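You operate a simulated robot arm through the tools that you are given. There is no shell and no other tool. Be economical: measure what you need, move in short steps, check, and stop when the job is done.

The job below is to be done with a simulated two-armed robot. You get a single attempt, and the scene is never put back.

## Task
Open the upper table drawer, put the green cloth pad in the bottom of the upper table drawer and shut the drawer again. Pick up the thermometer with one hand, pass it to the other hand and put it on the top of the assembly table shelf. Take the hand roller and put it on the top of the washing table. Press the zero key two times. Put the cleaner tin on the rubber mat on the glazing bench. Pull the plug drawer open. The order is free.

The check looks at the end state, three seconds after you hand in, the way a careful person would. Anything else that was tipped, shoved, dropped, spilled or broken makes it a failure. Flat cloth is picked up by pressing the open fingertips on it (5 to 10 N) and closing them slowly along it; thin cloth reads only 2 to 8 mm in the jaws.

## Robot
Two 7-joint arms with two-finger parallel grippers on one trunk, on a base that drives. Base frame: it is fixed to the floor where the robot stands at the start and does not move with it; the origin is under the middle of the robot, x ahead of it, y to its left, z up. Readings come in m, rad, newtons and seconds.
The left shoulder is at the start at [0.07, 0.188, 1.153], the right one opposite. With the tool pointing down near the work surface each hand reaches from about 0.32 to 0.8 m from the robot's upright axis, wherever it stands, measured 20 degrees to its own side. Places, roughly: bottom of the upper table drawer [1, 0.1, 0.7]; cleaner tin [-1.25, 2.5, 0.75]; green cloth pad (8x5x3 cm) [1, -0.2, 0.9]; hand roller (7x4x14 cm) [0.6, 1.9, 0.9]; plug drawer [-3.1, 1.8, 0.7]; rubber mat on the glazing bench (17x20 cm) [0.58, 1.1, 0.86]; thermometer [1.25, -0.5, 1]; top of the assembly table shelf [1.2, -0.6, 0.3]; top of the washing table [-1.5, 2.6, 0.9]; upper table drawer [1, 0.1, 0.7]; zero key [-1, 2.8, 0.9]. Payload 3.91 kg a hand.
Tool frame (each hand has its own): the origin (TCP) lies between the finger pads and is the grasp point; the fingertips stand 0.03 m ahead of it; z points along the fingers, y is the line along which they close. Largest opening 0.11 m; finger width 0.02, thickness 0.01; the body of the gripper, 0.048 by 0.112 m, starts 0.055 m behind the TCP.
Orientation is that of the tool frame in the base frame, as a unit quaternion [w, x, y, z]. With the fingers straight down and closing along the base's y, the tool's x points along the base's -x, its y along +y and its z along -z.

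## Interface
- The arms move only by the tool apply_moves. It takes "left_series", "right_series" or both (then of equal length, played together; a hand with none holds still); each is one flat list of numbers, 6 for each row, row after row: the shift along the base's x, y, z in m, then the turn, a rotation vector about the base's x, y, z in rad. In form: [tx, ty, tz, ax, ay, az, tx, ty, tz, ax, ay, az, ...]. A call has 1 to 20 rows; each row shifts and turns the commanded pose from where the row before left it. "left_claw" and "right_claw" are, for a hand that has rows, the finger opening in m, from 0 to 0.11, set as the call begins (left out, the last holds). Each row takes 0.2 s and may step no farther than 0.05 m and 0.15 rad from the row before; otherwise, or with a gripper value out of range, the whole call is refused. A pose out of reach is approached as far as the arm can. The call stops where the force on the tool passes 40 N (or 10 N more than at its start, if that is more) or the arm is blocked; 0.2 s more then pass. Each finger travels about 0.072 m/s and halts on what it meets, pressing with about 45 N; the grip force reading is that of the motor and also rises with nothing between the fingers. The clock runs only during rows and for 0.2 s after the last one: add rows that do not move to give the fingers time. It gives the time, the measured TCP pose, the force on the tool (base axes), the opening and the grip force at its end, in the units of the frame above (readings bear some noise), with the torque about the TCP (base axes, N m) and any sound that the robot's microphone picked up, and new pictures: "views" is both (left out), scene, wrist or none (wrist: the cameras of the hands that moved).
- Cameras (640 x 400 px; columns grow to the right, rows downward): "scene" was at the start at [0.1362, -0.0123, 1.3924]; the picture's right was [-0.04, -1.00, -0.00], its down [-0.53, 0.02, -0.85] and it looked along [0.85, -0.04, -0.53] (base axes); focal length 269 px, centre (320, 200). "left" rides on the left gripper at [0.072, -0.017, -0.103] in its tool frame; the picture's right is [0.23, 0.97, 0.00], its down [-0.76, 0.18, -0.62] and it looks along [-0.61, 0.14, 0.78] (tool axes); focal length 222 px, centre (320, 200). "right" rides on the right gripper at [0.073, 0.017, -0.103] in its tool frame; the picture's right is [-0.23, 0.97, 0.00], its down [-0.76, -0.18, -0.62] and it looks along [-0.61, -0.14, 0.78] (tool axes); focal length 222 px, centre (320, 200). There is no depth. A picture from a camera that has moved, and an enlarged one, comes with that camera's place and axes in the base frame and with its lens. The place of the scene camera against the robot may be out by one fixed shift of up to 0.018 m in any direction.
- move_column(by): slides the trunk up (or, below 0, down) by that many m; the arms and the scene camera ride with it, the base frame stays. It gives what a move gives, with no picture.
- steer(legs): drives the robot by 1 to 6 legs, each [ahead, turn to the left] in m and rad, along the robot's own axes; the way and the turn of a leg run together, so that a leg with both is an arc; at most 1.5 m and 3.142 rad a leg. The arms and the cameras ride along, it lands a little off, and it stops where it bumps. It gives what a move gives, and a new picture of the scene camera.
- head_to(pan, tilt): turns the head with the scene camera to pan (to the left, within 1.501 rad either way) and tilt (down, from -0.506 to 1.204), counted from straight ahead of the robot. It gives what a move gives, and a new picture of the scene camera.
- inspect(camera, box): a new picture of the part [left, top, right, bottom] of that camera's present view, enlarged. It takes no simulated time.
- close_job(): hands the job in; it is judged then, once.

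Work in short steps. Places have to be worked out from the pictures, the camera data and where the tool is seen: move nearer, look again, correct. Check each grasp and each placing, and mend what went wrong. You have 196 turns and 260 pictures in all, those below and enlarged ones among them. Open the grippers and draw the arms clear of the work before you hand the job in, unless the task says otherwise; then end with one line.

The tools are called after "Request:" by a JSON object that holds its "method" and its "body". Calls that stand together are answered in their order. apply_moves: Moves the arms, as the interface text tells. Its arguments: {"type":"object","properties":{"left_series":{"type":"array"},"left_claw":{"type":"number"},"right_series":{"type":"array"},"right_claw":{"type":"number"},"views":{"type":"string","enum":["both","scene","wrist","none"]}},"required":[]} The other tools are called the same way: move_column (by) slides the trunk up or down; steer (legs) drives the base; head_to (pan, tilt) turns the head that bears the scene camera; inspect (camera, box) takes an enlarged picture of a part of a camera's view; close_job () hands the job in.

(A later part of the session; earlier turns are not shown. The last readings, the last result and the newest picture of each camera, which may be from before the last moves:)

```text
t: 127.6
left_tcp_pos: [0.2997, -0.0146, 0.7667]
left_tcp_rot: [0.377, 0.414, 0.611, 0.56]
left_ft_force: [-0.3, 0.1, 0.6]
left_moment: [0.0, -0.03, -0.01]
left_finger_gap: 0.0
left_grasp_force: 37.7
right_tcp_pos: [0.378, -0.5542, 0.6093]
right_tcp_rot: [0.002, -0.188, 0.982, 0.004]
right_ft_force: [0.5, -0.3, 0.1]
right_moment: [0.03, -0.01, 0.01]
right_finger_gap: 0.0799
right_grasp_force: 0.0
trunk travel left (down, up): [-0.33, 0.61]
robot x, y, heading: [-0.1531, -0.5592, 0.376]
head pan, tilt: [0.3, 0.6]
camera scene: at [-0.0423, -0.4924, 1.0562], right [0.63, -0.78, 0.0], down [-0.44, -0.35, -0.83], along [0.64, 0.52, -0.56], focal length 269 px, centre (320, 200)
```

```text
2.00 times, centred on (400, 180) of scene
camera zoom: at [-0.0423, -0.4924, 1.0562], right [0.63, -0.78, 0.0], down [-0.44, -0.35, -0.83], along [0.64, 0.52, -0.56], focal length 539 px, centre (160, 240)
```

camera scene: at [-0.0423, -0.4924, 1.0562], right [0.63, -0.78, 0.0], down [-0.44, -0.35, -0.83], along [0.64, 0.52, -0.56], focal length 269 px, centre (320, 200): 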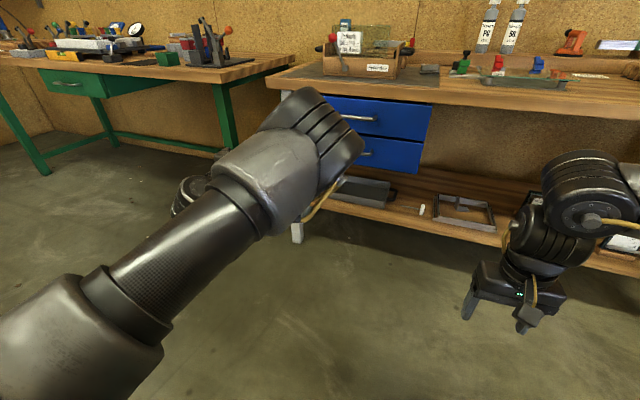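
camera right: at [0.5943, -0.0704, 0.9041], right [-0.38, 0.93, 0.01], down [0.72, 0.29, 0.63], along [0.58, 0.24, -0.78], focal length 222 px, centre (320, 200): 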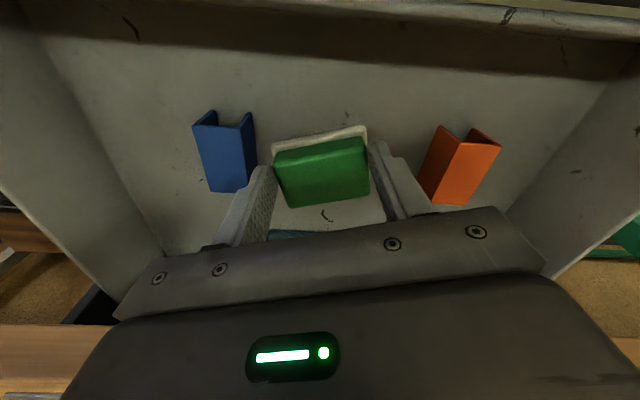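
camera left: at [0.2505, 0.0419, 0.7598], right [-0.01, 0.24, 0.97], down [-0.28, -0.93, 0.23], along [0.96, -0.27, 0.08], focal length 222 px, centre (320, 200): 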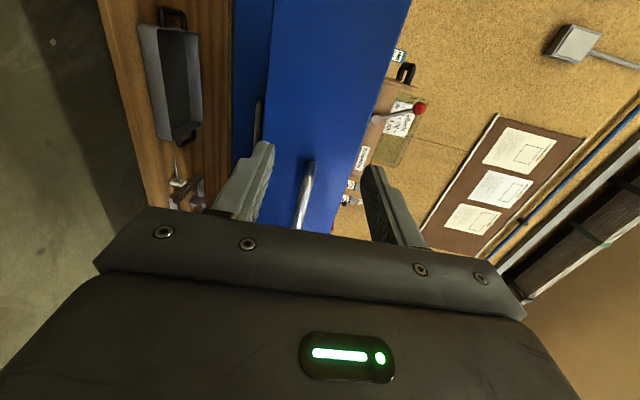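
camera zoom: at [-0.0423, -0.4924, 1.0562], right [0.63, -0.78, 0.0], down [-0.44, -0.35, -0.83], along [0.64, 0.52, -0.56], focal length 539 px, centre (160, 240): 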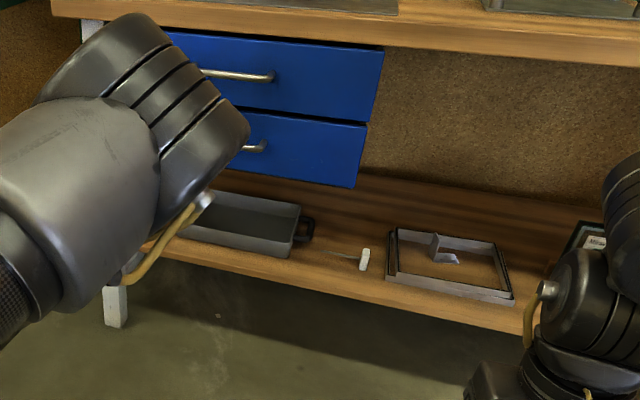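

Everything is in order there: both drawers flush, thermometer lying on the shelf. I raise the trunk and bring the left tool back to pointing down.

Request:
{"method": "move_column", "body": {"by": 0.4}}

Request:
{"method": "apply_moves", "body": {"left_series": [0, 0, 0, -0.132, -0.053, 0.01, 0, 0, 0, -0.132, -0.053, 0.01, 0, 0, 0, -0.132, -0.053, 0.01, 0, 0, 0, -0.132, -0.053, 0.01, 0, 0, 0, -0.132, -0.053, 0.01, 0, 0, 0, -0.132, -0.053, 0.01, 0, 0, 0, -0.132, -0.053, 0.01, 0, 0, 0, -0.132, -0.053, 0.01, 0, 0, 0, -0.132, -0.053, 0.01, 0, 0, 0, -0.132, -0.053, 0.01, 0, 0, 0, -0.132, -0.053, 0.01], "left_claw": 0.1, "views": "none"}}

Request:
{"method": "apply_moves", "body": {"left_series": [0, 0, 0, -0.051, 0.13, 0, 0, 0, 0, -0.051, 0.13, 0, 0, 0, 0, -0.051, 0.13, 0, 0, 0, 0, -0.051, 0.13, 0, 0, 0, 0, -0.051, 0.13, 0, 0, 0, 0, -0.051, 0.13, 0, 0, 0, 0, -0.051, 0.13, 0, 0, 0, 0, -0.051, 0.13, 0, 0, 0, 0, -0.051, 0.13, 0, 0, 0, 0, -0.051, 0.13, 0, 0, 0, 0, -0.02, 0.06, 0], "views": "scene"}}

```text
t: 131.4
left_tcp_pos: [0.301, -0.0142, 1.166]
left_tcp_rot: [0.376, 0.415, 0.611, 0.56]
left_ft_force: [-0.3, -0.5, -0.6]
left_moment: [0.0, 0.0, 0.03]
left_finger_gap: 0.0001
left_grasp_force: 37.9
right_tcp_pos: [0.3771, -0.5531, 1.0087]
right_tcp_rot: [0.003, -0.187, 0.982, 0.004]
right_ft_force: [-0.8, 0.5, 0.1]
right_moment: [0.02, 0.0, 0.0]
right_finger_gap: 0.0801
right_grasp_force: 0.1
trunk travel left (down, up): [-0.73, 0.21]
robot x, y, heading: [-0.1581, -0.5522, 0.37]
head pan, tilt: [0.3, 0.6]
```

```text
t: 133.8
left_tcp_pos: [0.301, -0.0114, 1.1687]
left_tcp_rot: [0.669, -0.13, 0.721, 0.124]
left_ft_force: [-0.1, 0.4, 0.0]
left_moment: [0.04, -0.04, 0.01]
left_finger_gap: 0.0998
left_grasp_force: 0.0
left hand out of reach, approached as far as the arm can: row 11
right_tcp_pos: [0.3774, -0.5536, 1.0088]
right_tcp_rot: [0.002, -0.188, 0.982, 0.004]
right_ft_force: [1.0, -0.2, -0.1]
right_moment: [0.03, 0.0, -0.01]
right_finger_gap: 0.0798
right_grasp_force: 0.0
trunk travel left (down, up): [-0.73, 0.21]
robot x, y, heading: [-0.1526, -0.5564, 0.374]
head pan, tilt: [0.3, 0.6]
```

```text
t: 134.7
left_tcp_pos: [0.2532, 0.0193, 1.1511]
left_tcp_rot: [0.509, -0.146, 0.842, 0.098]
left_ft_force: [5.1, 32.8, -24.1]
left_moment: [2.02, -3.22, -3.86]
left_finger_gap: 0.0999
left_grasp_force: 0.1
left hand out of reach, approached as far as the arm can: row 1, 2, 3, 4
right_tcp_pos: [0.3773, -0.5538, 1.0099]
right_tcp_rot: [0.002, -0.188, 0.982, 0.005]
right_ft_force: [0.0, -0.6, -0.1]
right_moment: [-0.02, -0.04, 0.0]
right_finger_gap: 0.0804
right_grasp_force: 0.0
trunk travel left (down, up): [-0.73, 0.21]
robot x, y, heading: [-0.1565, -0.5553, 0.372]
head pan, tilt: [0.3, 0.6]
stopped in row 4 (left hand): the force on the tool passed its limit at 119 N (the readings are from after the stop); the commanded pose is now the measured one
camera scene: at [-0.0413, -0.4922, 1.4561], right [0.63, -0.78, 0.0], down [-0.44, -0.35, -0.82], along [0.64, 0.52, -0.57], focal length 269 px, centre (320, 200)
```

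scene: 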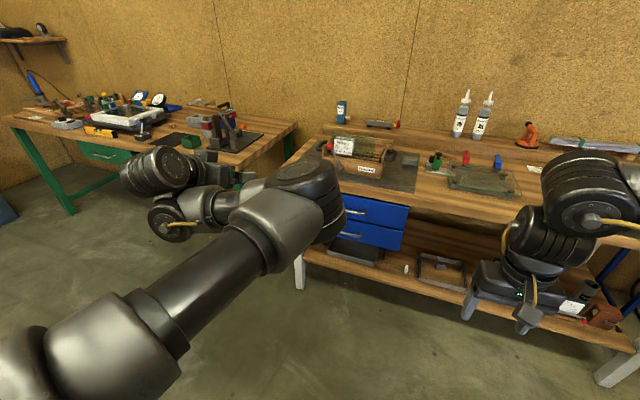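

The left gripper touched its own arm in that folded posture. I undo a bit of the pitch and move the hand outward to unfold.

Request:
{"method": "apply_moves", "body": {"left_series": [0, 0.03, -0.02, 0.051, -0.13, 0, 0, 0.03, -0.02, 0.051, -0.13, 0, 0.02, 0.04, 0, 0, 0, 0, 0.02, 0.04, 0, 0, 0, 0, 0.02, 0.04, 0, 0, 0, 0], "views": "scene"}}

```text
t: 135.9
left_tcp_pos: [0.3118, 0.2039, 1.1098]
left_tcp_rot: [0.621, -0.134, 0.763, 0.119]
left_ft_force: [0.6, 0.0, 0.4]
left_moment: [0.01, -0.03, -0.03]
left_finger_gap: 0.0999
left_grasp_force: 0.1
right_tcp_pos: [0.3767, -0.551, 1.0105]
right_tcp_rot: [0.002, -0.188, 0.982, 0.003]
right_ft_force: [-0.3, 0.2, 0.0]
right_moment: [-0.01, -0.03, -0.04]
right_finger_gap: 0.0801
right_grasp_force: 0.2
trunk travel left (down, up): [-0.73, 0.21]
robot x, y, heading: [-0.1559, -0.5545, 0.374]
head pan, tilt: [0.3, 0.6]
camera scene: at [-0.0424, -0.4897, 1.4561], right [0.63, -0.78, 0.0], down [-0.44, -0.36, -0.82], along [0.64, 0.52, -0.57], focal length 269 px, centre (320, 200)
```

scene: 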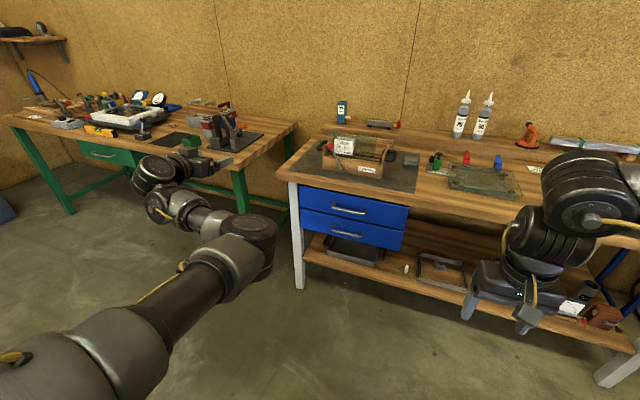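

Unfolded now. I pitch the left tool down there, raising slightly.

Request:
{"method": "apply_moves", "body": {"left_series": [0, 0, 0.01, -0.051, 0.13, 0, 0, 0, 0.01, -0.051, 0.13, 0, 0, 0, 0.01, -0.051, 0.13, 0, 0, 0, 0.01, -0.051, 0.13, 0, 0, 0, 0.01, -0.051, 0.13, 0, 0, 0, 0, -0.051, 0.13, 0, 0, 0, 0, -0.051, 0.13, 0, 0, 0, 0, -0.051, 0.13, 0, 0, 0, 0, -0.051, 0.13, 0, 0, 0, 0, -0.051, 0.13, 0], "views": "scene"}}

```text
t: 137.2
left_tcp_pos: [0.3143, 0.2013, 1.1632]
left_tcp_rot: [0.319, -0.161, 0.932, 0.063]
left_ft_force: [19.4, 16.0, -13.6]
left_moment: [-0.06, -0.6, -0.81]
left_finger_gap: 0.1001
left_grasp_force: 0.0
right_tcp_pos: [0.3764, -0.5532, 1.0099]
right_tcp_rot: [0.002, -0.189, 0.982, 0.004]
right_ft_force: [-0.1, 0.3, -1.1]
right_moment: [0.02, 0.0, 0.03]
right_finger_gap: 0.0799
right_grasp_force: 0.0
trunk travel left (down, up): [-0.73, 0.21]
robot x, y, heading: [-0.1546, -0.5581, 0.376]
head pan, tilt: [0.3, 0.6]
stopped in row 6 (left hand): the force on the tool passed its limit at 106 N (the readings are from after the stop); the commanded pose is now the measured one
camera scene: at [-0.0418, -0.4923, 1.4561], right [0.63, -0.78, 0.0], down [-0.44, -0.35, -0.83], along [0.64, 0.52, -0.56], focal length 269 px, centre (320, 200)
```

scene: 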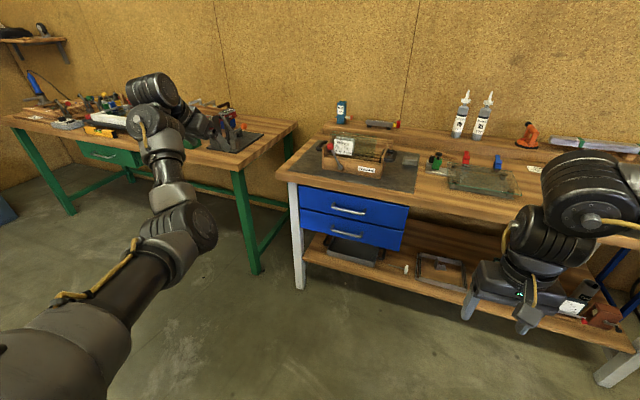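

Still a self-contact of the folded wrist. I tilt back, lower the hand by 20 cm so the arm stretches, then pitch down again.

Request:
{"method": "apply_moves", "body": {"left_series": [0, 0, 0, 0.051, -0.13, 0, 0, 0, 0, 0.051, -0.13, 0, 0, 0, -0.04, 0.051, -0.13, 0, 0, 0, -0.045, 0, 0, 0, 0, 0, -0.045, 0, 0, 0, 0, 0, -0.045, 0, 0, 0, 0, 0, -0.045, 0, 0, 0], "views": "scene"}}

```text
t: 138.8
left_tcp_pos: [0.3139, 0.2025, 0.9425]
left_tcp_rot: [0.503, -0.146, 0.846, 0.101]
left_ft_force: [-0.6, -0.8, 0.4]
left_moment: [-0.01, -0.01, -0.03]
left_finger_gap: 0.0998
left_grasp_force: 0.1
right_tcp_pos: [0.3776, -0.5515, 1.0097]
right_tcp_rot: [0.003, -0.189, 0.982, 0.003]
right_ft_force: [0.4, -0.7, -0.3]
right_moment: [-0.03, -0.01, -0.02]
right_finger_gap: 0.0801
right_grasp_force: 0.0
trunk travel left (down, up): [-0.73, 0.21]
robot x, y, heading: [-0.1544, -0.5593, 0.373]
head pan, tilt: [0.3, 0.6]
camera scene: at [-0.0423, -0.4906, 1.4562], right [0.63, -0.78, 0.0], down [-0.44, -0.35, -0.82], along [0.64, 0.52, -0.57], focal length 269 px, centre (320, 200)
```

scene: 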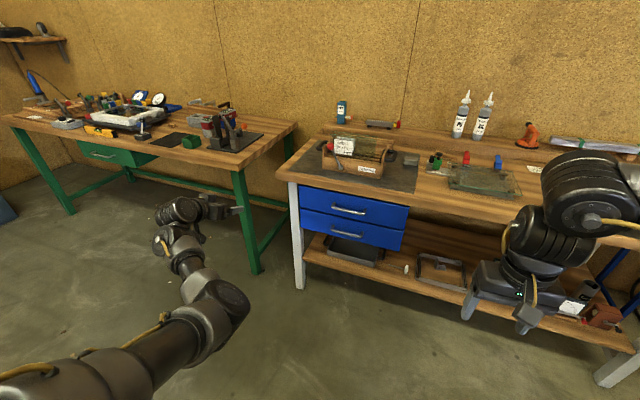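

Now pitch down at this lower place.

Request:
{"method": "apply_moves", "body": {"left_series": [0, 0, 0, -0.05, 0.126, 0, 0, 0, 0, -0.05, 0.126, 0, 0, 0, 0, -0.05, 0.126, 0, 0, 0, 0, -0.05, 0.126, 0, 0, 0, 0, -0.05, 0.126, 0, 0, 0, 0, -0.05, 0.126, 0, 0, 0, 0, -0.05, 0.126, 0, 0, 0, 0, -0.05, 0.126, 0], "views": "scene"}}

```text
t: 140.6
left_tcp_pos: [0.3059, 0.1743, 0.95]
left_tcp_rot: [-0.005, -0.173, 0.985, -0.003]
left_ft_force: [-0.9, 0.3, 0.7]
left_moment: [0.0, 0.01, -0.01]
left_finger_gap: 0.1
left_grasp_force: 0.1
left hand out of reach, approached as far as the arm can: row 8
right_tcp_pos: [0.3771, -0.5549, 1.0103]
right_tcp_rot: [0.002, -0.188, 0.982, 0.004]
right_ft_force: [-0.2, -0.4, 0.1]
right_moment: [0.02, -0.01, -0.03]
right_finger_gap: 0.0799
right_grasp_force: 0.0
trunk travel left (down, up): [-0.73, 0.21]
robot x, y, heading: [-0.1521, -0.5604, 0.377]
head pan, tilt: [0.3, 0.6]
camera scene: at [-0.0414, -0.493, 1.4561], right [0.63, -0.78, 0.0], down [-0.44, -0.35, -0.83], along [0.64, 0.52, -0.56], focal length 269 px, centre (320, 200)
```

scene: 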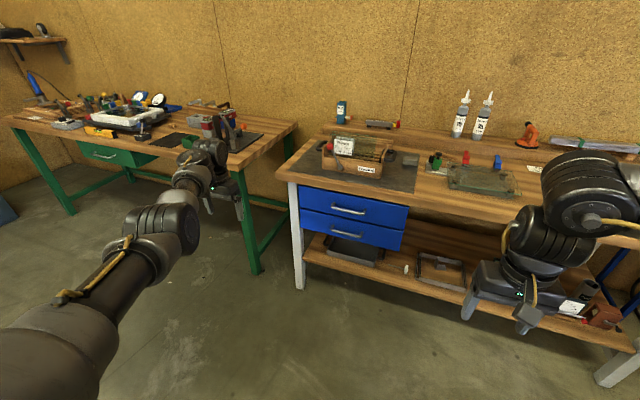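

The left tool points down again. I draw the hand in and a bit up towards a travel posture.

Request:
{"method": "apply_moves", "body": {"left_series": [-0.025, -0.03, 0.01, 0, 0, 0, -0.025, -0.03, 0.01, 0, 0, 0, -0.025, -0.03, 0.015, 0, 0, 0, -0.025, -0.03, 0.015, 0, 0, 0, -0.025, -0.03, 0.015, 0, 0, 0, -0.02, -0.03, 0.015, 0, 0, 0], "views": "scene"}}

```text
t: 140.9
left_tcp_pos: [0.3023, 0.1665, 0.9531]
left_tcp_rot: [0.017, -0.17, 0.985, 0.002]
left_ft_force: [38.1, 19.0, -78.3]
left_moment: [1.2, -0.58, 0.46]
left_finger_gap: 0.0999
left_grasp_force: 0.0
right_tcp_pos: [0.3766, -0.5553, 1.0102]
right_tcp_rot: [0.003, -0.189, 0.982, 0.004]
right_ft_force: [-0.5, 0.2, -0.2]
right_moment: [0.04, -0.01, 0.01]
right_finger_gap: 0.0799
right_grasp_force: 0.0
trunk travel left (down, up): [-0.73, 0.21]
robot x, y, heading: [-0.158, -0.5576, 0.373]
head pan, tilt: [0.3, 0.6]
stopped in row 1 (left hand): the force on the tool passed its limit at 287 N (the readings are from after the stop); the commanded pose is now the measured one
camera scene: at [-0.0423, -0.4918, 1.4562], right [0.63, -0.78, 0.0], down [-0.44, -0.35, -0.83], along [0.64, 0.52, -0.56], focal length 269 px, centre (320, 200)
```

scene: 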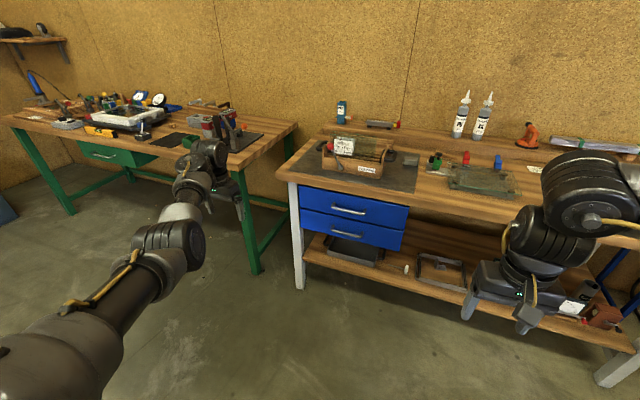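

Forearm and gripper touch again; lowering the hand relative to the elbow should open that angle. I move it down 20 cm.

Request:
{"method": "apply_moves", "body": {"left_series": [0.015, 0.006, -0.02, 0, 0, 0, 0.01, 0.006, -0.045, 0, 0, 0, 0, 0, -0.045, 0, 0, 0, 0, 0, -0.045, 0, 0, 0, 0, 0, -0.045, 0, 0, 0, 0, 0, -0.045, 0, 0, 0], "views": "scene"}}

```text
t: 142.3
left_tcp_pos: [0.2636, 0.1521, 0.7383]
left_tcp_rot: [0.013, -0.171, 0.985, -0.001]
left_ft_force: [0.2, -0.4, 0.1]
left_moment: [0.02, -0.02, -0.05]
left_finger_gap: 0.0999
left_grasp_force: 0.1
left hand out of reach, approached as far as the arm can: row 2, 3, 4, 5, 6
right_tcp_pos: [0.377, -0.5521, 1.0103]
right_tcp_rot: [0.004, -0.189, 0.982, 0.003]
right_ft_force: [-0.4, -0.3, 0.7]
right_moment: [-0.03, -0.02, -0.03]
right_finger_gap: 0.0802
right_grasp_force: 0.0
trunk travel left (down, up): [-0.73, 0.21]
robot x, y, heading: [-0.1549, -0.5574, 0.378]
head pan, tilt: [0.3, 0.6]
camera scene: at [-0.0429, -0.4899, 1.4562], right [0.63, -0.78, 0.0], down [-0.44, -0.36, -0.82], along [0.64, 0.52, -0.57], focal length 269 px, centre (320, 200)
```

scene: 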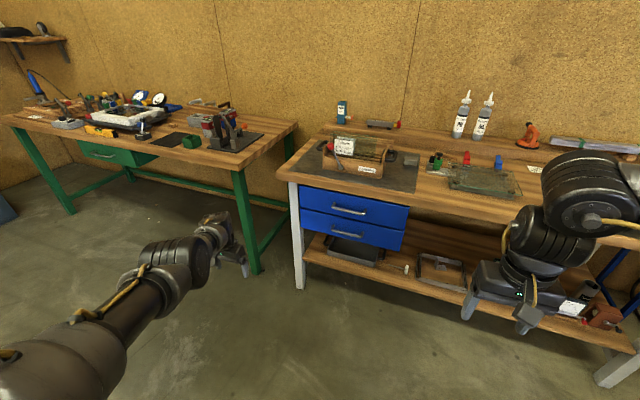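

The arm is nearly straight now. I draw it back at this height and see how the elbow bends.

Request:
{"method": "apply_moves", "body": {"left_series": [-0.03, -0.03, 0.01, 0, 0, 0, -0.03, -0.03, 0.01, 0, 0, 0, -0.03, -0.03, 0.01, 0, 0, 0, -0.03, -0.03, 0.01, 0, 0, 0, -0.03, -0.03, 0.02, 0, 0, 0, -0.02, -0.03, 0.03, 0, 0, 0], "views": "scene"}}

```text
t: 143.3
left_tcp_pos: [0.1496, 0.0388, 0.7777]
left_tcp_rot: [0.014, -0.153, 0.988, 0.007]
left_ft_force: [-1.8, 2.9, -2.2]
left_moment: [-0.16, -0.44, -0.27]
left_finger_gap: 0.0998
left_grasp_force: 0.0
left hand out of reach, approached as far as the arm can: row 5
right_tcp_pos: [0.3774, -0.5539, 1.0101]
right_tcp_rot: [0.002, -0.188, 0.982, 0.004]
right_ft_force: [-0.3, 0.2, -0.5]
right_moment: [0.03, 0.0, 0.0]
right_finger_gap: 0.0801
right_grasp_force: 0.0
trunk travel left (down, up): [-0.73, 0.21]
robot x, y, heading: [-0.1524, -0.5589, 0.376]
head pan, tilt: [0.3, 0.6]
stopped in row 5 (left hand): the force on the tool passed its limit at 229 N (the readings are from after the stop); the commanded pose is now the measured one
camera scene: at [-0.0432, -0.4931, 1.4564], right [0.63, -0.78, 0.0], down [-0.44, -0.35, -0.83], along [0.64, 0.52, -0.56], focal length 269 px, centre (320, 200)
```

scene: 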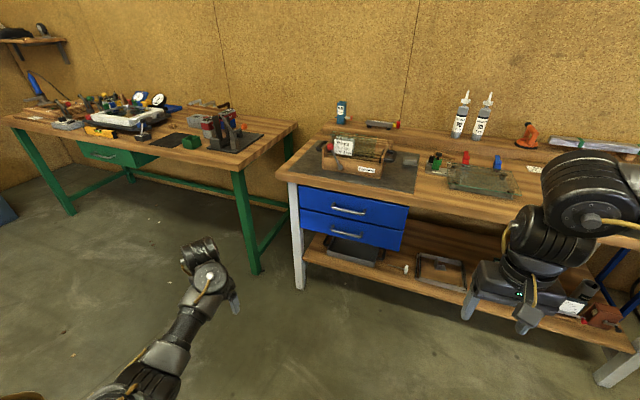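

I look directly at the left arm to understand its posture.

Request:
{"method": "head_to", "body": {"pan": 1.0, "tilt": 0.95}}

```text
t: 144.4
left_tcp_pos: [0.1496, 0.0399, 0.7765]
left_tcp_rot: [0.014, -0.153, 0.988, 0.007]
left_ft_force: [-0.1, 3.4, -2.8]
left_moment: [-0.38, -0.31, -0.29]
left_finger_gap: 0.0997
left_grasp_force: 0.1
right_tcp_pos: [0.3785, -0.5542, 1.0099]
right_tcp_rot: [0.003, -0.187, 0.982, 0.004]
right_ft_force: [0.4, -1.0, 0.0]
right_moment: [-0.02, 0.0, -0.03]
right_finger_gap: 0.08
right_grasp_force: 0.0
trunk travel left (down, up): [-0.73, 0.21]
robot x, y, heading: [-0.1555, -0.5599, 0.376]
head pan, tilt: [1.0, 0.949]
camera scene: at [-0.0967, -0.4761, 1.4278], right [0.98, -0.19, 0.0], down [-0.16, -0.8, -0.58], along [0.11, 0.57, -0.81], focal length 269 px, centre (320, 200)
```

scene: 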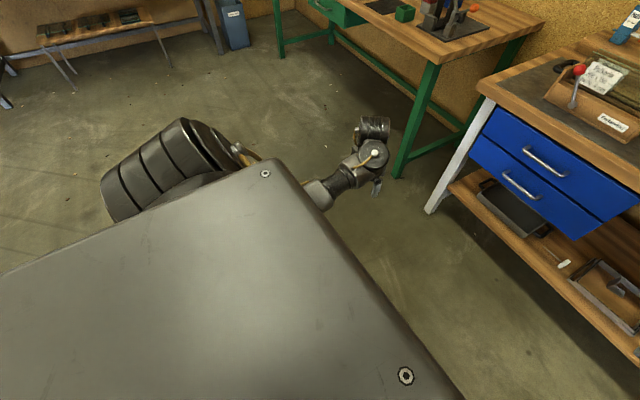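

The left elbow hangs low under the body, which suits a forward-pointing tool but not a downward one near the body. The right arm can do the rest, so I park the left hand high with its tool level.

Request:
{"method": "apply_moves", "body": {"left_series": [0.02, 0.01, 0.02, 0.05, -0.126, 0, 0.02, 0.01, 0.03, 0.05, -0.126, 0, 0, 0, 0.045, 0.05, -0.126, 0, 0, 0, 0.045, 0.05, -0.126, 0, 0, 0, 0.045, 0.05, -0.126, 0, 0, 0, 0.045, 0.05, -0.126, 0, 0, 0, 0.045, 0.05, -0.126, 0, 0, 0, 0.045, 0.05, -0.126, 0, 0, 0, 0.045, 0.05, -0.126, 0, 0, 0, 0.045, 0.05, -0.126, 0, 0, 0, 0.045, 0.02, -0.05, 0], "views": "none"}}

Request:
{"method": "head_to", "body": {"pan": 0.9, "tilt": 0.45}}

```text
t: 146.8
left_tcp_pos: [0.1909, 0.0607, 1.2322]
left_tcp_rot: [0.643, -0.117, 0.742, 0.148]
left_ft_force: [0.8, -0.6, 0.2]
left_moment: [0.0, -0.01, 0.01]
left_finger_gap: 0.1001
left_grasp_force: 0.0
right_tcp_pos: [0.3762, -0.5534, 1.0099]
right_tcp_rot: [0.004, -0.187, 0.982, 0.004]
right_ft_force: [1.0, -0.6, -0.5]
right_moment: [-0.03, 0.01, 0.0]
right_finger_gap: 0.08
right_grasp_force: 0.0
trunk travel left (down, up): [-0.73, 0.21]
robot x, y, heading: [-0.1532, -0.5602, 0.374]
head pan, tilt: [1.0, 0.949]
```

```text
t: 147.7
left_tcp_pos: [0.1909, 0.0612, 1.2307]
left_tcp_rot: [0.642, -0.117, 0.743, 0.148]
left_ft_force: [0.5, -0.5, -0.5]
left_moment: [0.02, -0.01, -0.02]
left_finger_gap: 0.0998
left_grasp_force: 0.0
right_tcp_pos: [0.3772, -0.554, 1.0105]
right_tcp_rot: [0.003, -0.187, 0.982, 0.004]
right_ft_force: [-0.2, -0.7, 0.3]
right_moment: [0.02, 0.0, 0.03]
right_finger_gap: 0.08
right_grasp_force: 0.0
trunk travel left (down, up): [-0.73, 0.21]
robot x, y, heading: [-0.155, -0.5572, 0.377]
head pan, tilt: [0.901, 0.45]
camera scene: at [-0.0841, -0.4595, 1.4696], right [0.96, -0.29, 0.0], down [-0.13, -0.42, -0.9], along [0.26, 0.86, -0.44], focal length 269 px, centre (320, 200)
```

scene: 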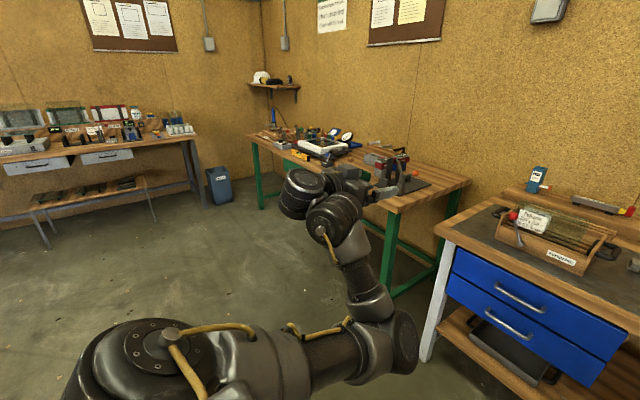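

I drive along to the glazing bench (its front edge faces roughly heading 0.27), to a stand before the hand roller.

Request:
{"method": "steer", "body": {"legs": [[-0.1, 0], [0, 1.22], [1.2, 0], [0.85, 0], [0, -1.33]]}}

Request:
{"method": "head_to", "body": {"pan": -0.2, "tilt": 0.55}}

```text
t: 165.0
left_tcp_pos: [0.1019, 2.0312, 1.2307]
left_tcp_rot: [0.648, -0.081, 0.748, 0.118]
left_ft_force: [-0.2, 0.2, 0.3]
left_moment: [0.03, -0.01, -0.02]
left_finger_gap: 0.1001
left_grasp_force: 0.1
right_tcp_pos: [0.227, 1.4034, 1.0087]
right_tcp_rot: [0.002, -0.139, 0.99, 0.004]
right_ft_force: [-0.3, 0.5, 0.0]
right_moment: [-0.05, -0.01, 0.01]
right_finger_gap: 0.0801
right_grasp_force: 0.0
trunk travel left (down, up): [-0.73, 0.21]
robot x, y, heading: [-0.3035, 1.4488, 0.274]
head pan, tilt: [0.901, 0.45]
camera scene: at [-0.2217, 1.5421, 1.4697], right [0.92, -0.38, 0.0], down [-0.17, -0.4, -0.9], along [0.34, 0.83, -0.44], focal length 269 px, centre (320, 200)
```

scene: 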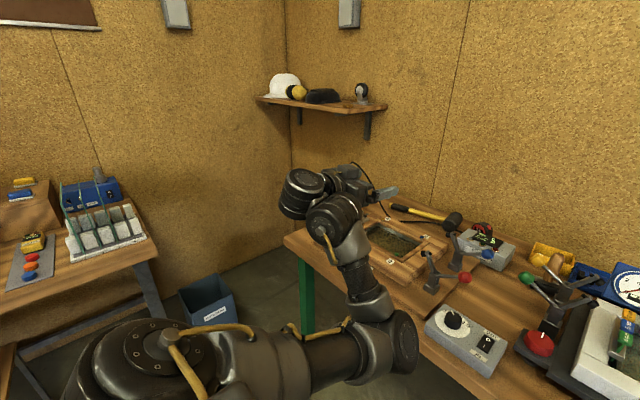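

```text
t: 166.3
left_tcp_pos: [0.1016, 2.0336, 1.2318]
left_tcp_rot: [0.648, -0.081, 0.748, 0.117]
left_ft_force: [-0.4, -0.6, 0.3]
left_moment: [-0.01, -0.01, -0.03]
left_finger_gap: 0.0998
left_grasp_force: 0.0
right_tcp_pos: [0.2268, 1.4031, 1.0091]
right_tcp_rot: [0.002, -0.14, 0.99, 0.003]
right_ft_force: [0.1, 1.0, 0.1]
right_moment: [-0.02, -0.04, 0.01]
right_finger_gap: 0.0798
right_grasp_force: 0.1
trunk travel left (down, up): [-0.73, 0.21]
robot x, y, heading: [-0.2976, 1.45, 0.28]
head pan, tilt: [-0.201, 0.55]
camera scene: at [-0.1674, 1.4642, 1.4606], right [0.08, -1.0, 0.0], down [-0.52, -0.04, -0.85], along [0.85, 0.07, -0.52], focal length 269 px, centre (320, 200)
```

scene: 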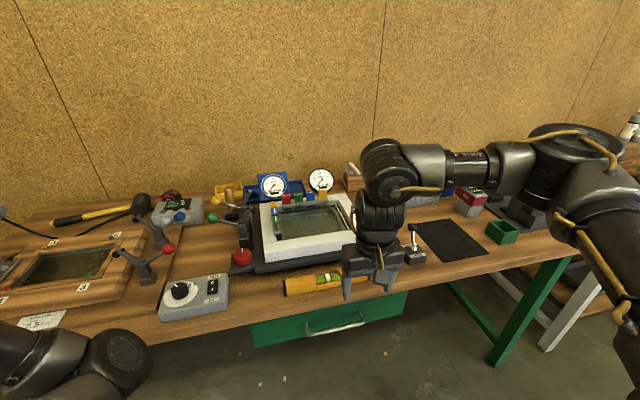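

I look closer at the bench for the hand roller (expected near pixel (216,217)) and the mat.

Request:
{"method": "inspect", "body": {"camera": "scene", "box": [100, 160, 340, 310]}}

Request:
{"method": "inspect", "body": {"camera": "scene", "box": [340, 160, 580, 310]}}

```text
2.67 times, centred on (220, 235) of scene
camera zoom: at [-0.1674, 1.4642, 1.4606], right [0.08, -1.0, 0.0], down [-0.52, -0.04, -0.85], along [0.85, 0.07, -0.52], focal length 718 px, centre (587, 107)
```

zoom: 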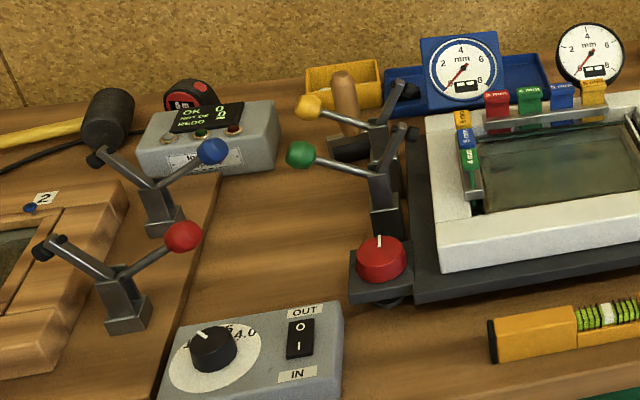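

```text
2.67 times, centred on (460, 235) of scene
camera zoom: at [-0.1674, 1.4642, 1.4606], right [0.08, -1.0, 0.0], down [-0.52, -0.04, -0.85], along [0.85, 0.07, -0.52], focal length 718 px, centre (-53, 107)
```

zoom: 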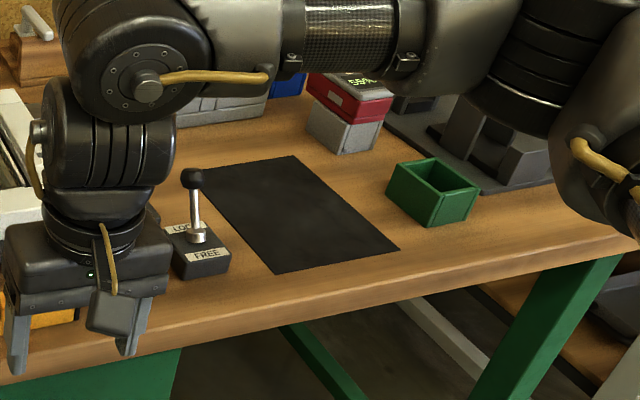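

The hand roller stands upright behind the levers at about (0.64,1.862), handle top z≈1.0. I raise the trunk for clearance and drive nearer.

Request:
{"method": "move_column", "body": {"by": 0.15}}

Request:
{"method": "steer", "body": {"legs": [[0, 0.82], [0.4, 0], [0, -0.82]]}}

```text
t: 168.1
left_tcp_pos: [0.1021, 2.0325, 1.3816]
left_tcp_rot: [0.648, -0.08, 0.748, 0.117]
left_ft_force: [0.0, 0.7, 0.0]
left_moment: [-0.02, -0.05, 0.0]
left_finger_gap: 0.0998
left_grasp_force: 0.0
right_tcp_pos: [0.2258, 1.4023, 1.1603]
right_tcp_rot: [0.001, -0.139, 0.99, 0.003]
right_ft_force: [-0.4, -0.6, -0.9]
right_moment: [-0.02, 0.0, -0.02]
right_finger_gap: 0.0801
right_grasp_force: 0.1
trunk travel left (down, up): [-0.88, 0.06]
robot x, y, heading: [-0.3004, 1.4525, 0.282]
head pan, tilt: [-0.201, 0.55]
```

```text
t: 174.8
left_tcp_pos: [0.2987, 2.3881, 1.3802]
left_tcp_rot: [0.648, -0.077, 0.749, 0.114]
left_ft_force: [0.0, 0.0, 0.0]
left_moment: [-0.01, -0.01, 0.03]
left_finger_gap: 0.0998
left_grasp_force: 0.0
right_tcp_pos: [0.4158, 1.7574, 1.1603]
right_tcp_rot: [0.002, -0.133, 0.991, 0.004]
right_ft_force: [-0.9, 1.3, 0.8]
right_moment: [0.0, 0.0, -0.01]
right_finger_gap: 0.0801
right_grasp_force: 0.2
trunk travel left (down, up): [-0.88, 0.06]
robot x, y, heading: [-0.1158, 1.8082, 0.263]
head pan, tilt: [-0.201, 0.55]
camera scene: at [0.0219, 1.8228, 1.6106], right [0.07, -1.0, 0.0], down [-0.52, -0.03, -0.85], along [0.85, 0.06, -0.52], focal length 269 px, centre (320, 200)
```

scene: 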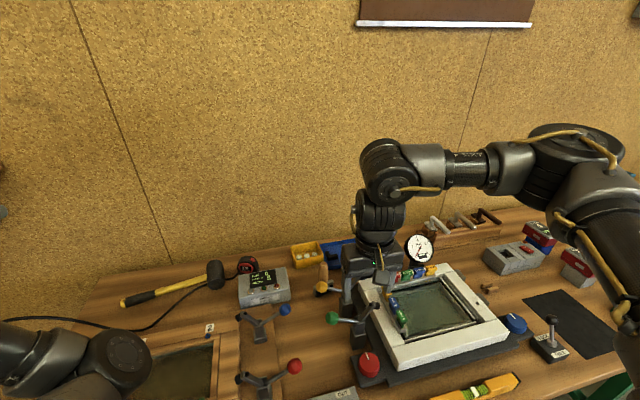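

The roller shows near pixel (322,275). I zoom in.

Request:
{"method": "inspect", "body": {"camera": "scene", "box": [240, 230, 400, 330]}}

Request:
{"method": "inspect", "body": {"camera": "right", "box": [0, 0, 640, 400]}}

```text
4.00 times, centred on (320, 280) of scene
camera zoom: at [0.0219, 1.8228, 1.6106], right [0.07, -1.0, 0.0], down [-0.52, -0.03, -0.85], along [0.85, 0.06, -0.52], focal length 1078 px, centre (320, -120)
```

zoom: 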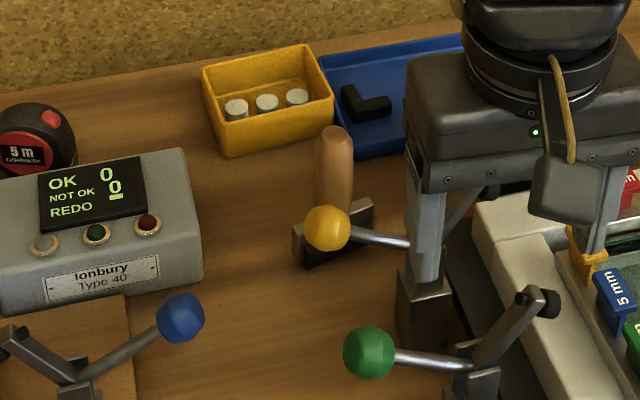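

```text
1.00 times, centred on (320, 200) of right (not enlarged: the box is as wide or as high as the picture)
camera zoom: at [0.3401, 1.7532, 1.2636], right [-0.04, 1.0, 0.01], down [0.78, 0.03, 0.63], along [0.63, 0.03, -0.78], focal length 222 px, centre (320, 200)
```

zoom: 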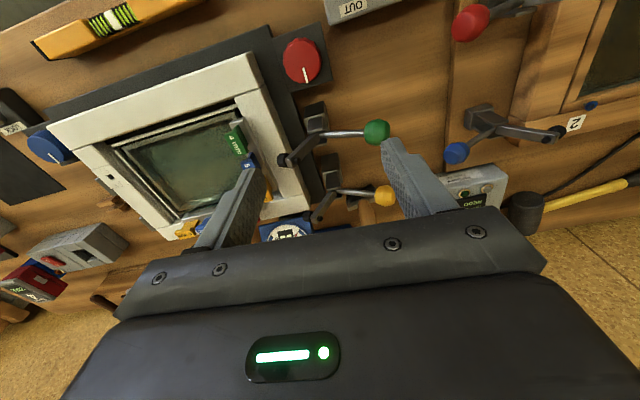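

The handle is at (0.637,1.857), top z≈1.00; a lever's yellow ball stands 10 cm in front at z≈1.01, so I yaw the hand 0.8 rad to keep its camera clear, and move above the handle.

Request:
{"method": "apply_moves", "body": {"right_series": [0.037, 0.0166, -0.006, 0, 0, -0.133, 0.037, 0.0166, -0.006, 0, 0, -0.133, 0.037, 0.0166, -0.006, 0, 0, -0.133, 0.037, 0.0166, -0.006, 0, 0, -0.133, 0.037, 0.0166, -0.006, 0, 0, -0.133, 0.036, 0.0166, -0.006, 0, 0, -0.133], "right_claw": 0.075}}

```text
t: 176.2
left_tcp_pos: [0.2966, 2.3862, 1.3832]
left_tcp_rot: [0.649, -0.076, 0.748, 0.114]
left_ft_force: [0.4, -0.3, -0.7]
left_moment: [-0.01, 0.04, 0.03]
left_finger_gap: 0.1002
left_grasp_force: 0.0
right_tcp_pos: [0.6114, 1.8409, 1.1249]
right_tcp_rot: [0.005, 0.261, 0.965, 0.006]
right_ft_force: [0.3, -0.9, 0.4]
right_moment: [0.02, 0.01, -0.02]
right_finger_gap: 0.0749
right_grasp_force: 0.0
right hand out of reach, approached as far as the arm can: row 6
trunk travel left (down, up): [-0.88, 0.06]
robot x, y, heading: [-0.1155, 1.8082, 0.27]
head pan, tilt: [-0.201, 0.55]
camera scene: at [0.0224, 1.8199, 1.6107], right [0.07, -1.0, 0.0], down [-0.52, -0.03, -0.85], along [0.85, 0.06, -0.52], focal length 269 px, centre (320, 200)
camera right: at [0.5549, 1.8902, 1.2289], right [0.69, 0.73, 0.01], down [0.56, -0.54, 0.63], along [0.46, -0.42, -0.78], focal length 222 px, centre (320, 200)
```

scene: 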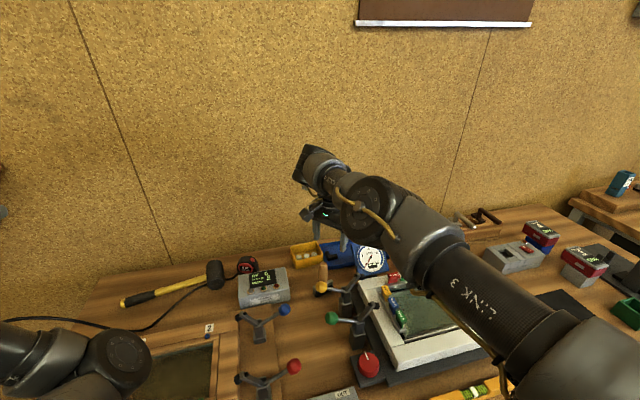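
right: 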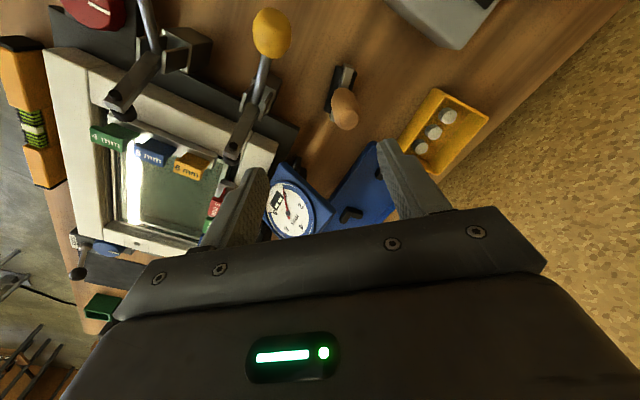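

Wrist view suggests the handle at about (0.62,1.868), somewhat off the scene estimate. I shift part way, come down to z≈1.07 and look again.

Request:
{"method": "apply_moves", "body": {"right_series": [0.01, 0.024, -0.015, 0, 0, 0, 0, 0, -0.02, 0, 0, 0, 0, 0, -0.02, 0, 0, 0], "views": "wrist"}}

```text
t: 177.0
left_tcp_pos: [0.2983, 2.3853, 1.3811]
left_tcp_rot: [0.648, -0.075, 0.749, 0.114]
left_ft_force: [1.0, 0.0, 0.3]
left_moment: [-0.03, -0.01, 0.02]
left_finger_gap: 0.1
left_grasp_force: 0.1
right_tcp_pos: [0.6011, 1.8518, 1.0697]
right_tcp_rot: [0.004, 0.262, 0.965, 0.004]
right_ft_force: [-0.7, -0.4, -0.1]
right_moment: [0.01, -0.02, 0.0]
right_finger_gap: 0.075
right_grasp_force: 0.1
right hand out of reach, approached as far as the arm can: row 1, 3
trunk travel left (down, up): [-0.88, 0.06]
robot x, y, heading: [-0.1134, 1.8126, 0.265]
head pan, tilt: [-0.201, 0.55]
camera right: at [0.5443, 1.9019, 1.1741], right [0.69, 0.72, 0.01], down [0.56, -0.54, 0.63], along [0.46, -0.43, -0.78], focal length 222 px, centre (320, 200)
```

right: 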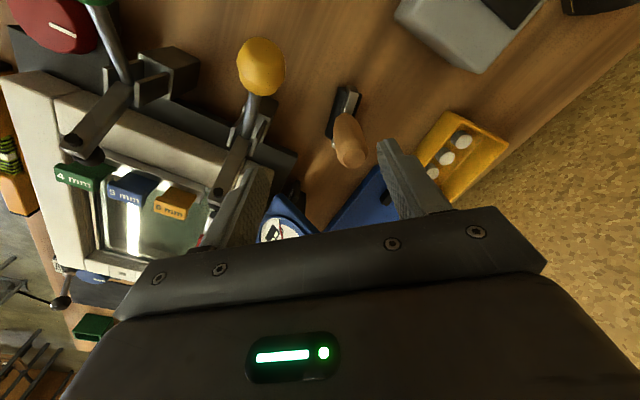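

Now both the top and base rays agree: handle at (0.626,1.863). The arm lacks ~3 cm, so I drive 4 cm closer.

Request:
{"method": "steer", "body": {"legs": [[0.045, 0]]}}

Request:
{"method": "inspect", "body": {"camera": "right", "box": [0, 0, 640, 400]}}

```text
t: 177.9
left_tcp_pos: [0.3324, 2.4, 1.3829]
left_tcp_rot: [0.651, -0.076, 0.747, 0.113]
left_ft_force: [0.8, 0.7, -0.4]
left_moment: [-0.01, -0.06, -0.09]
left_finger_gap: 0.1002
left_grasp_force: 0.1
right_tcp_pos: [0.64, 1.87, 1.0723]
right_tcp_rot: [0.006, 0.262, 0.965, 0.004]
right_ft_force: [-0.2, 0.9, -0.4]
right_moment: [-0.08, 0.03, -0.02]
right_finger_gap: 0.075
right_grasp_force: 0.1
trunk travel left (down, up): [-0.88, 0.06]
robot x, y, heading: [-0.064, 1.8241, 0.267]
head pan, tilt: [-0.201, 0.55]
camera scene: at [0.0679, 1.8369, 1.6102], right [0.07, -1.0, 0.0], down [-0.52, -0.04, -0.85], along [0.85, 0.06, -0.52], focal length 269 px, centre (320, 200)
```

scene: 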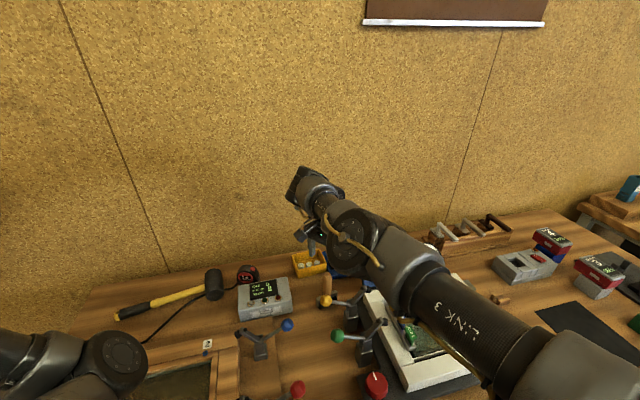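

```text
1.00 times, centred on (320, 200) of right (not enlarged: the box is as wide or as high as the picture)
camera zoom: at [0.5846, 1.9191, 1.177], right [0.69, 0.73, 0.01], down [0.56, -0.54, 0.63], along [0.46, -0.43, -0.78], focal length 222 px, centre (320, 200)
```

zoom: 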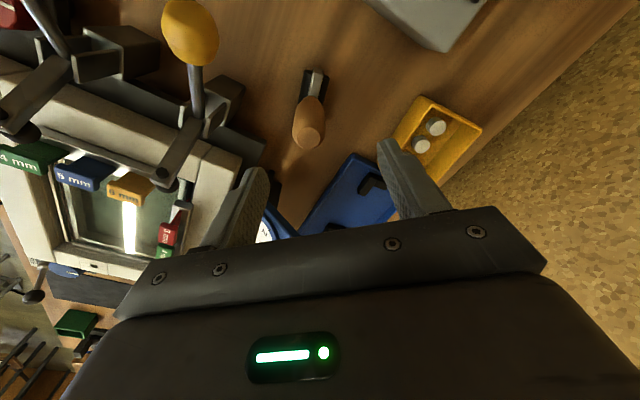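

Handle ≈(0.630,1.862). I correct by 1 cm and go down to z≈0.985.

Request:
{"method": "apply_moves", "body": {"right_series": [-0.009, -0.008, 0, 0, 0, 0, 0, 0, -0.025, 0, 0, 0, 0, 0, -0.015, 0, 0, 0], "views": "wrist"}}

```text
t: 178.7
left_tcp_pos: [0.3267, 2.3947, 1.3875]
left_tcp_rot: [0.653, -0.076, 0.745, 0.116]
left_ft_force: [0.0, 0.3, 0.3]
left_moment: [0.01, -0.01, 0.03]
left_finger_gap: 0.1001
left_grasp_force: 0.1
right_tcp_pos: [0.6282, 1.8575, 1.0365]
right_tcp_rot: [0.007, 0.261, 0.965, 0.007]
right_ft_force: [0.1, 0.8, 0.1]
right_moment: [0.0, -0.01, 0.01]
right_finger_gap: 0.075
right_grasp_force: 0.1
trunk travel left (down, up): [-0.88, 0.06]
robot x, y, heading: [-0.0677, 1.8246, 0.267]
head pan, tilt: [-0.201, 0.55]
camera right: at [0.5711, 1.9079, 1.1402], right [0.69, 0.73, 0.02], down [0.56, -0.54, 0.63], along [0.47, -0.42, -0.78], focal length 222 px, centre (320, 200)
```

right: 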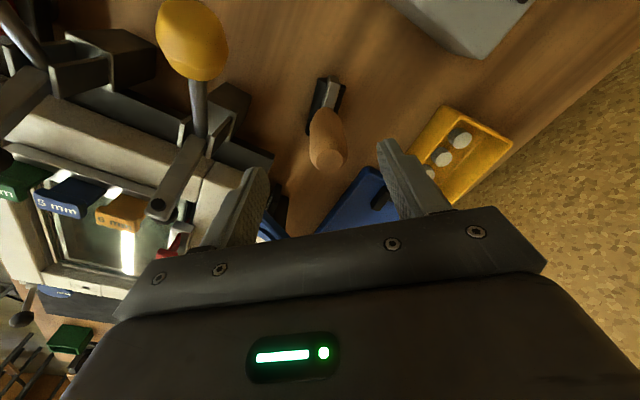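

Within 6 mm; I make a last small shift, descend 5 cm and close.

Request:
{"method": "apply_moves", "body": {"right_series": [0.004, 0.005, -0.02, 0, 0, 0, 0, 0, -0.02, 0, 0, 0, 0, 0, -0.015, 0, 0, 0], "views": "wrist"}}

Request:
{"method": "apply_moves", "body": {"right_series": [0, 0, 0, 0, 0, 0, 0, 0, 0, 0, 0, 0, 0, 0, 0, 0, 0, 0, 0, 0, 0, 0, 0, 0], "right_claw": 0.01, "views": "wrist"}}

```text
t: 179.5
left_tcp_pos: [0.3333, 2.3974, 1.3837]
left_tcp_rot: [0.651, -0.076, 0.746, 0.115]
left_ft_force: [0.9, 1.4, -0.2]
left_moment: [0.01, -0.01, -0.02]
left_finger_gap: 0.0998
left_grasp_force: 0.0
right_tcp_pos: [0.629, 1.8636, 0.9839]
right_tcp_rot: [0.006, 0.261, 0.965, 0.006]
right_ft_force: [0.2, -0.1, 0.1]
right_moment: [-0.02, 0.0, 0.01]
right_finger_gap: 0.075
right_grasp_force: 0.1
right hand out of reach, approached as far as the arm can: row 2, 3
trunk travel left (down, up): [-0.88, 0.06]
robot x, y, heading: [-0.0717, 1.8242, 0.269]
head pan, tilt: [-0.201, 0.55]
camera right: at [0.5725, 1.9124, 1.0868], right [0.69, 0.73, 0.02], down [0.56, -0.54, 0.63], along [0.46, -0.42, -0.78], focal length 222 px, centre (320, 200)
```

right: 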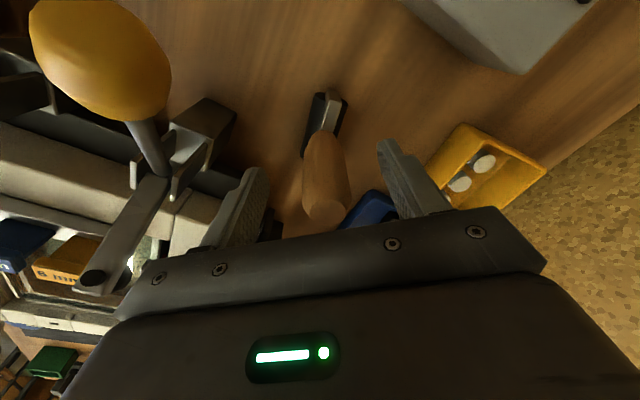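

```text
t: 180.5
left_tcp_pos: [0.3298, 2.3974, 1.3845]
left_tcp_rot: [0.652, -0.076, 0.746, 0.114]
left_ft_force: [0.1, -0.3, -0.5]
left_moment: [-0.02, -0.05, 0.0]
left_finger_gap: 0.1003
left_grasp_force: 0.1
right_tcp_pos: [0.6286, 1.8637, 0.9835]
right_tcp_rot: [0.006, 0.261, 0.965, 0.005]
right_ft_force: [-1.9, 0.1, 2.4]
right_moment: [-0.09, 0.19, -0.06]
right_finger_gap: 0.0286
right_grasp_force: 45.2
trunk travel left (down, up): [-0.88, 0.06]
robot x, y, heading: [-0.0669, 1.8238, 0.265]
head pan, tilt: [-0.201, 0.55]
camera right: at [0.571, 1.913, 1.0877], right [0.69, 0.73, 0.02], down [0.56, -0.54, 0.63], along [0.46, -0.42, -0.78], focal length 222 px, centre (320, 200)
```

right: 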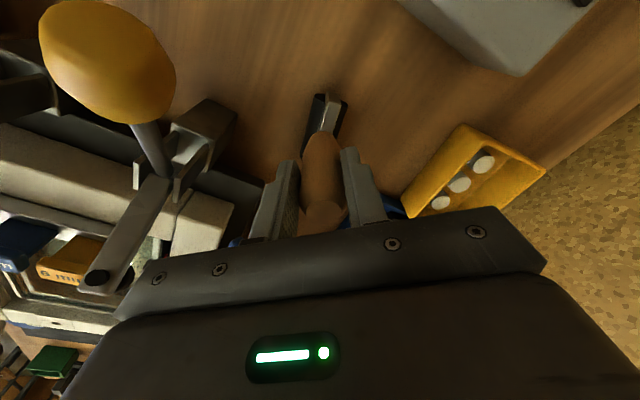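

Handle gripped (28.6 mm). I lift straight up with the trunk and then with the arm.

Request:
{"method": "move_column", "body": {"by": 0.055}}

Request:
{"method": "apply_moves", "body": {"right_series": [0, 0, 0.03, 0, 0, 0, 0, 0, 0.04, 0, 0, 0, 0, 0, 0.04, 0, 0, 0, 0, 0, 0.03, 0, 0, 0]}}

```text
t: 181.5
left_tcp_pos: [0.3324, 2.3977, 1.4393]
left_tcp_rot: [0.651, -0.076, 0.747, 0.116]
left_ft_force: [-0.4, 0.1, 0.4]
left_moment: [0.0, 0.01, 0.01]
left_finger_gap: 0.1001
left_grasp_force: 0.1
right_tcp_pos: [0.628, 1.8622, 1.0372]
right_tcp_rot: [0.006, 0.261, 0.965, 0.005]
right_ft_force: [0.1, -0.7, -2.9]
right_moment: [-0.01, 0.01, 0.01]
right_finger_gap: 0.0287
right_grasp_force: 45.2
trunk travel left (down, up): [-0.935, 0.005]
robot x, y, heading: [-0.0674, 1.8226, 0.269]
head pan, tilt: [-0.201, 0.55]
```

```text
t: 182.5
left_tcp_pos: [0.3305, 2.3967, 1.44]
left_tcp_rot: [0.652, -0.076, 0.745, 0.115]
left_ft_force: [-0.4, -0.1, -0.6]
left_moment: [-0.04, 0.0, 0.03]
left_finger_gap: 0.1002
left_grasp_force: 0.1
right_tcp_pos: [0.6286, 1.8614, 1.1801]
right_tcp_rot: [0.006, 0.263, 0.965, 0.005]
right_ft_force: [0.0, 0.8, -2.6]
right_moment: [0.0, 0.02, 0.01]
right_finger_gap: 0.0284
right_grasp_force: 45.5
trunk travel left (down, up): [-0.935, 0.005]
robot x, y, heading: [-0.0711, 1.8219, 0.268]
head pan, tilt: [-0.201, 0.55]
camera scene: at [0.0657, 1.8332, 1.6656], right [0.07, -1.0, 0.0], down [-0.52, -0.03, -0.85], along [0.85, 0.06, -0.52], focal length 269 px, centre (320, 200)
camera right: at [0.5711, 1.9115, 1.2825], right [0.69, 0.73, 0.02], down [0.56, -0.54, 0.63], along [0.46, -0.42, -0.78], focal length 222 px, centre (320, 200)
```

scene: 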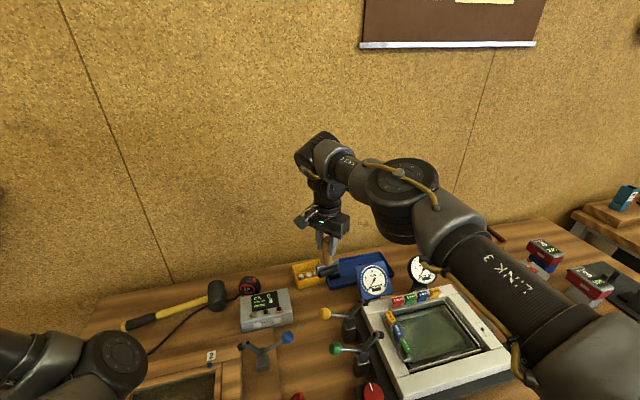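
right: 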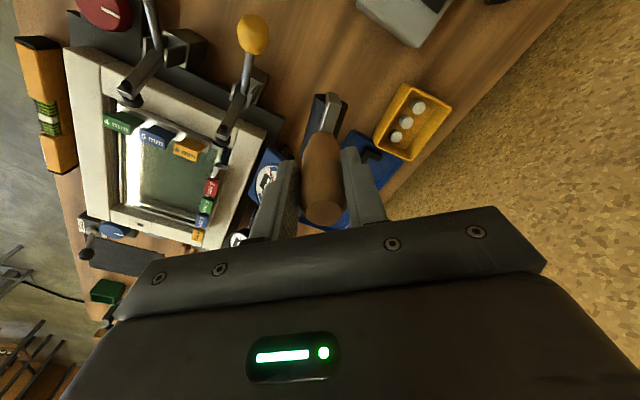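

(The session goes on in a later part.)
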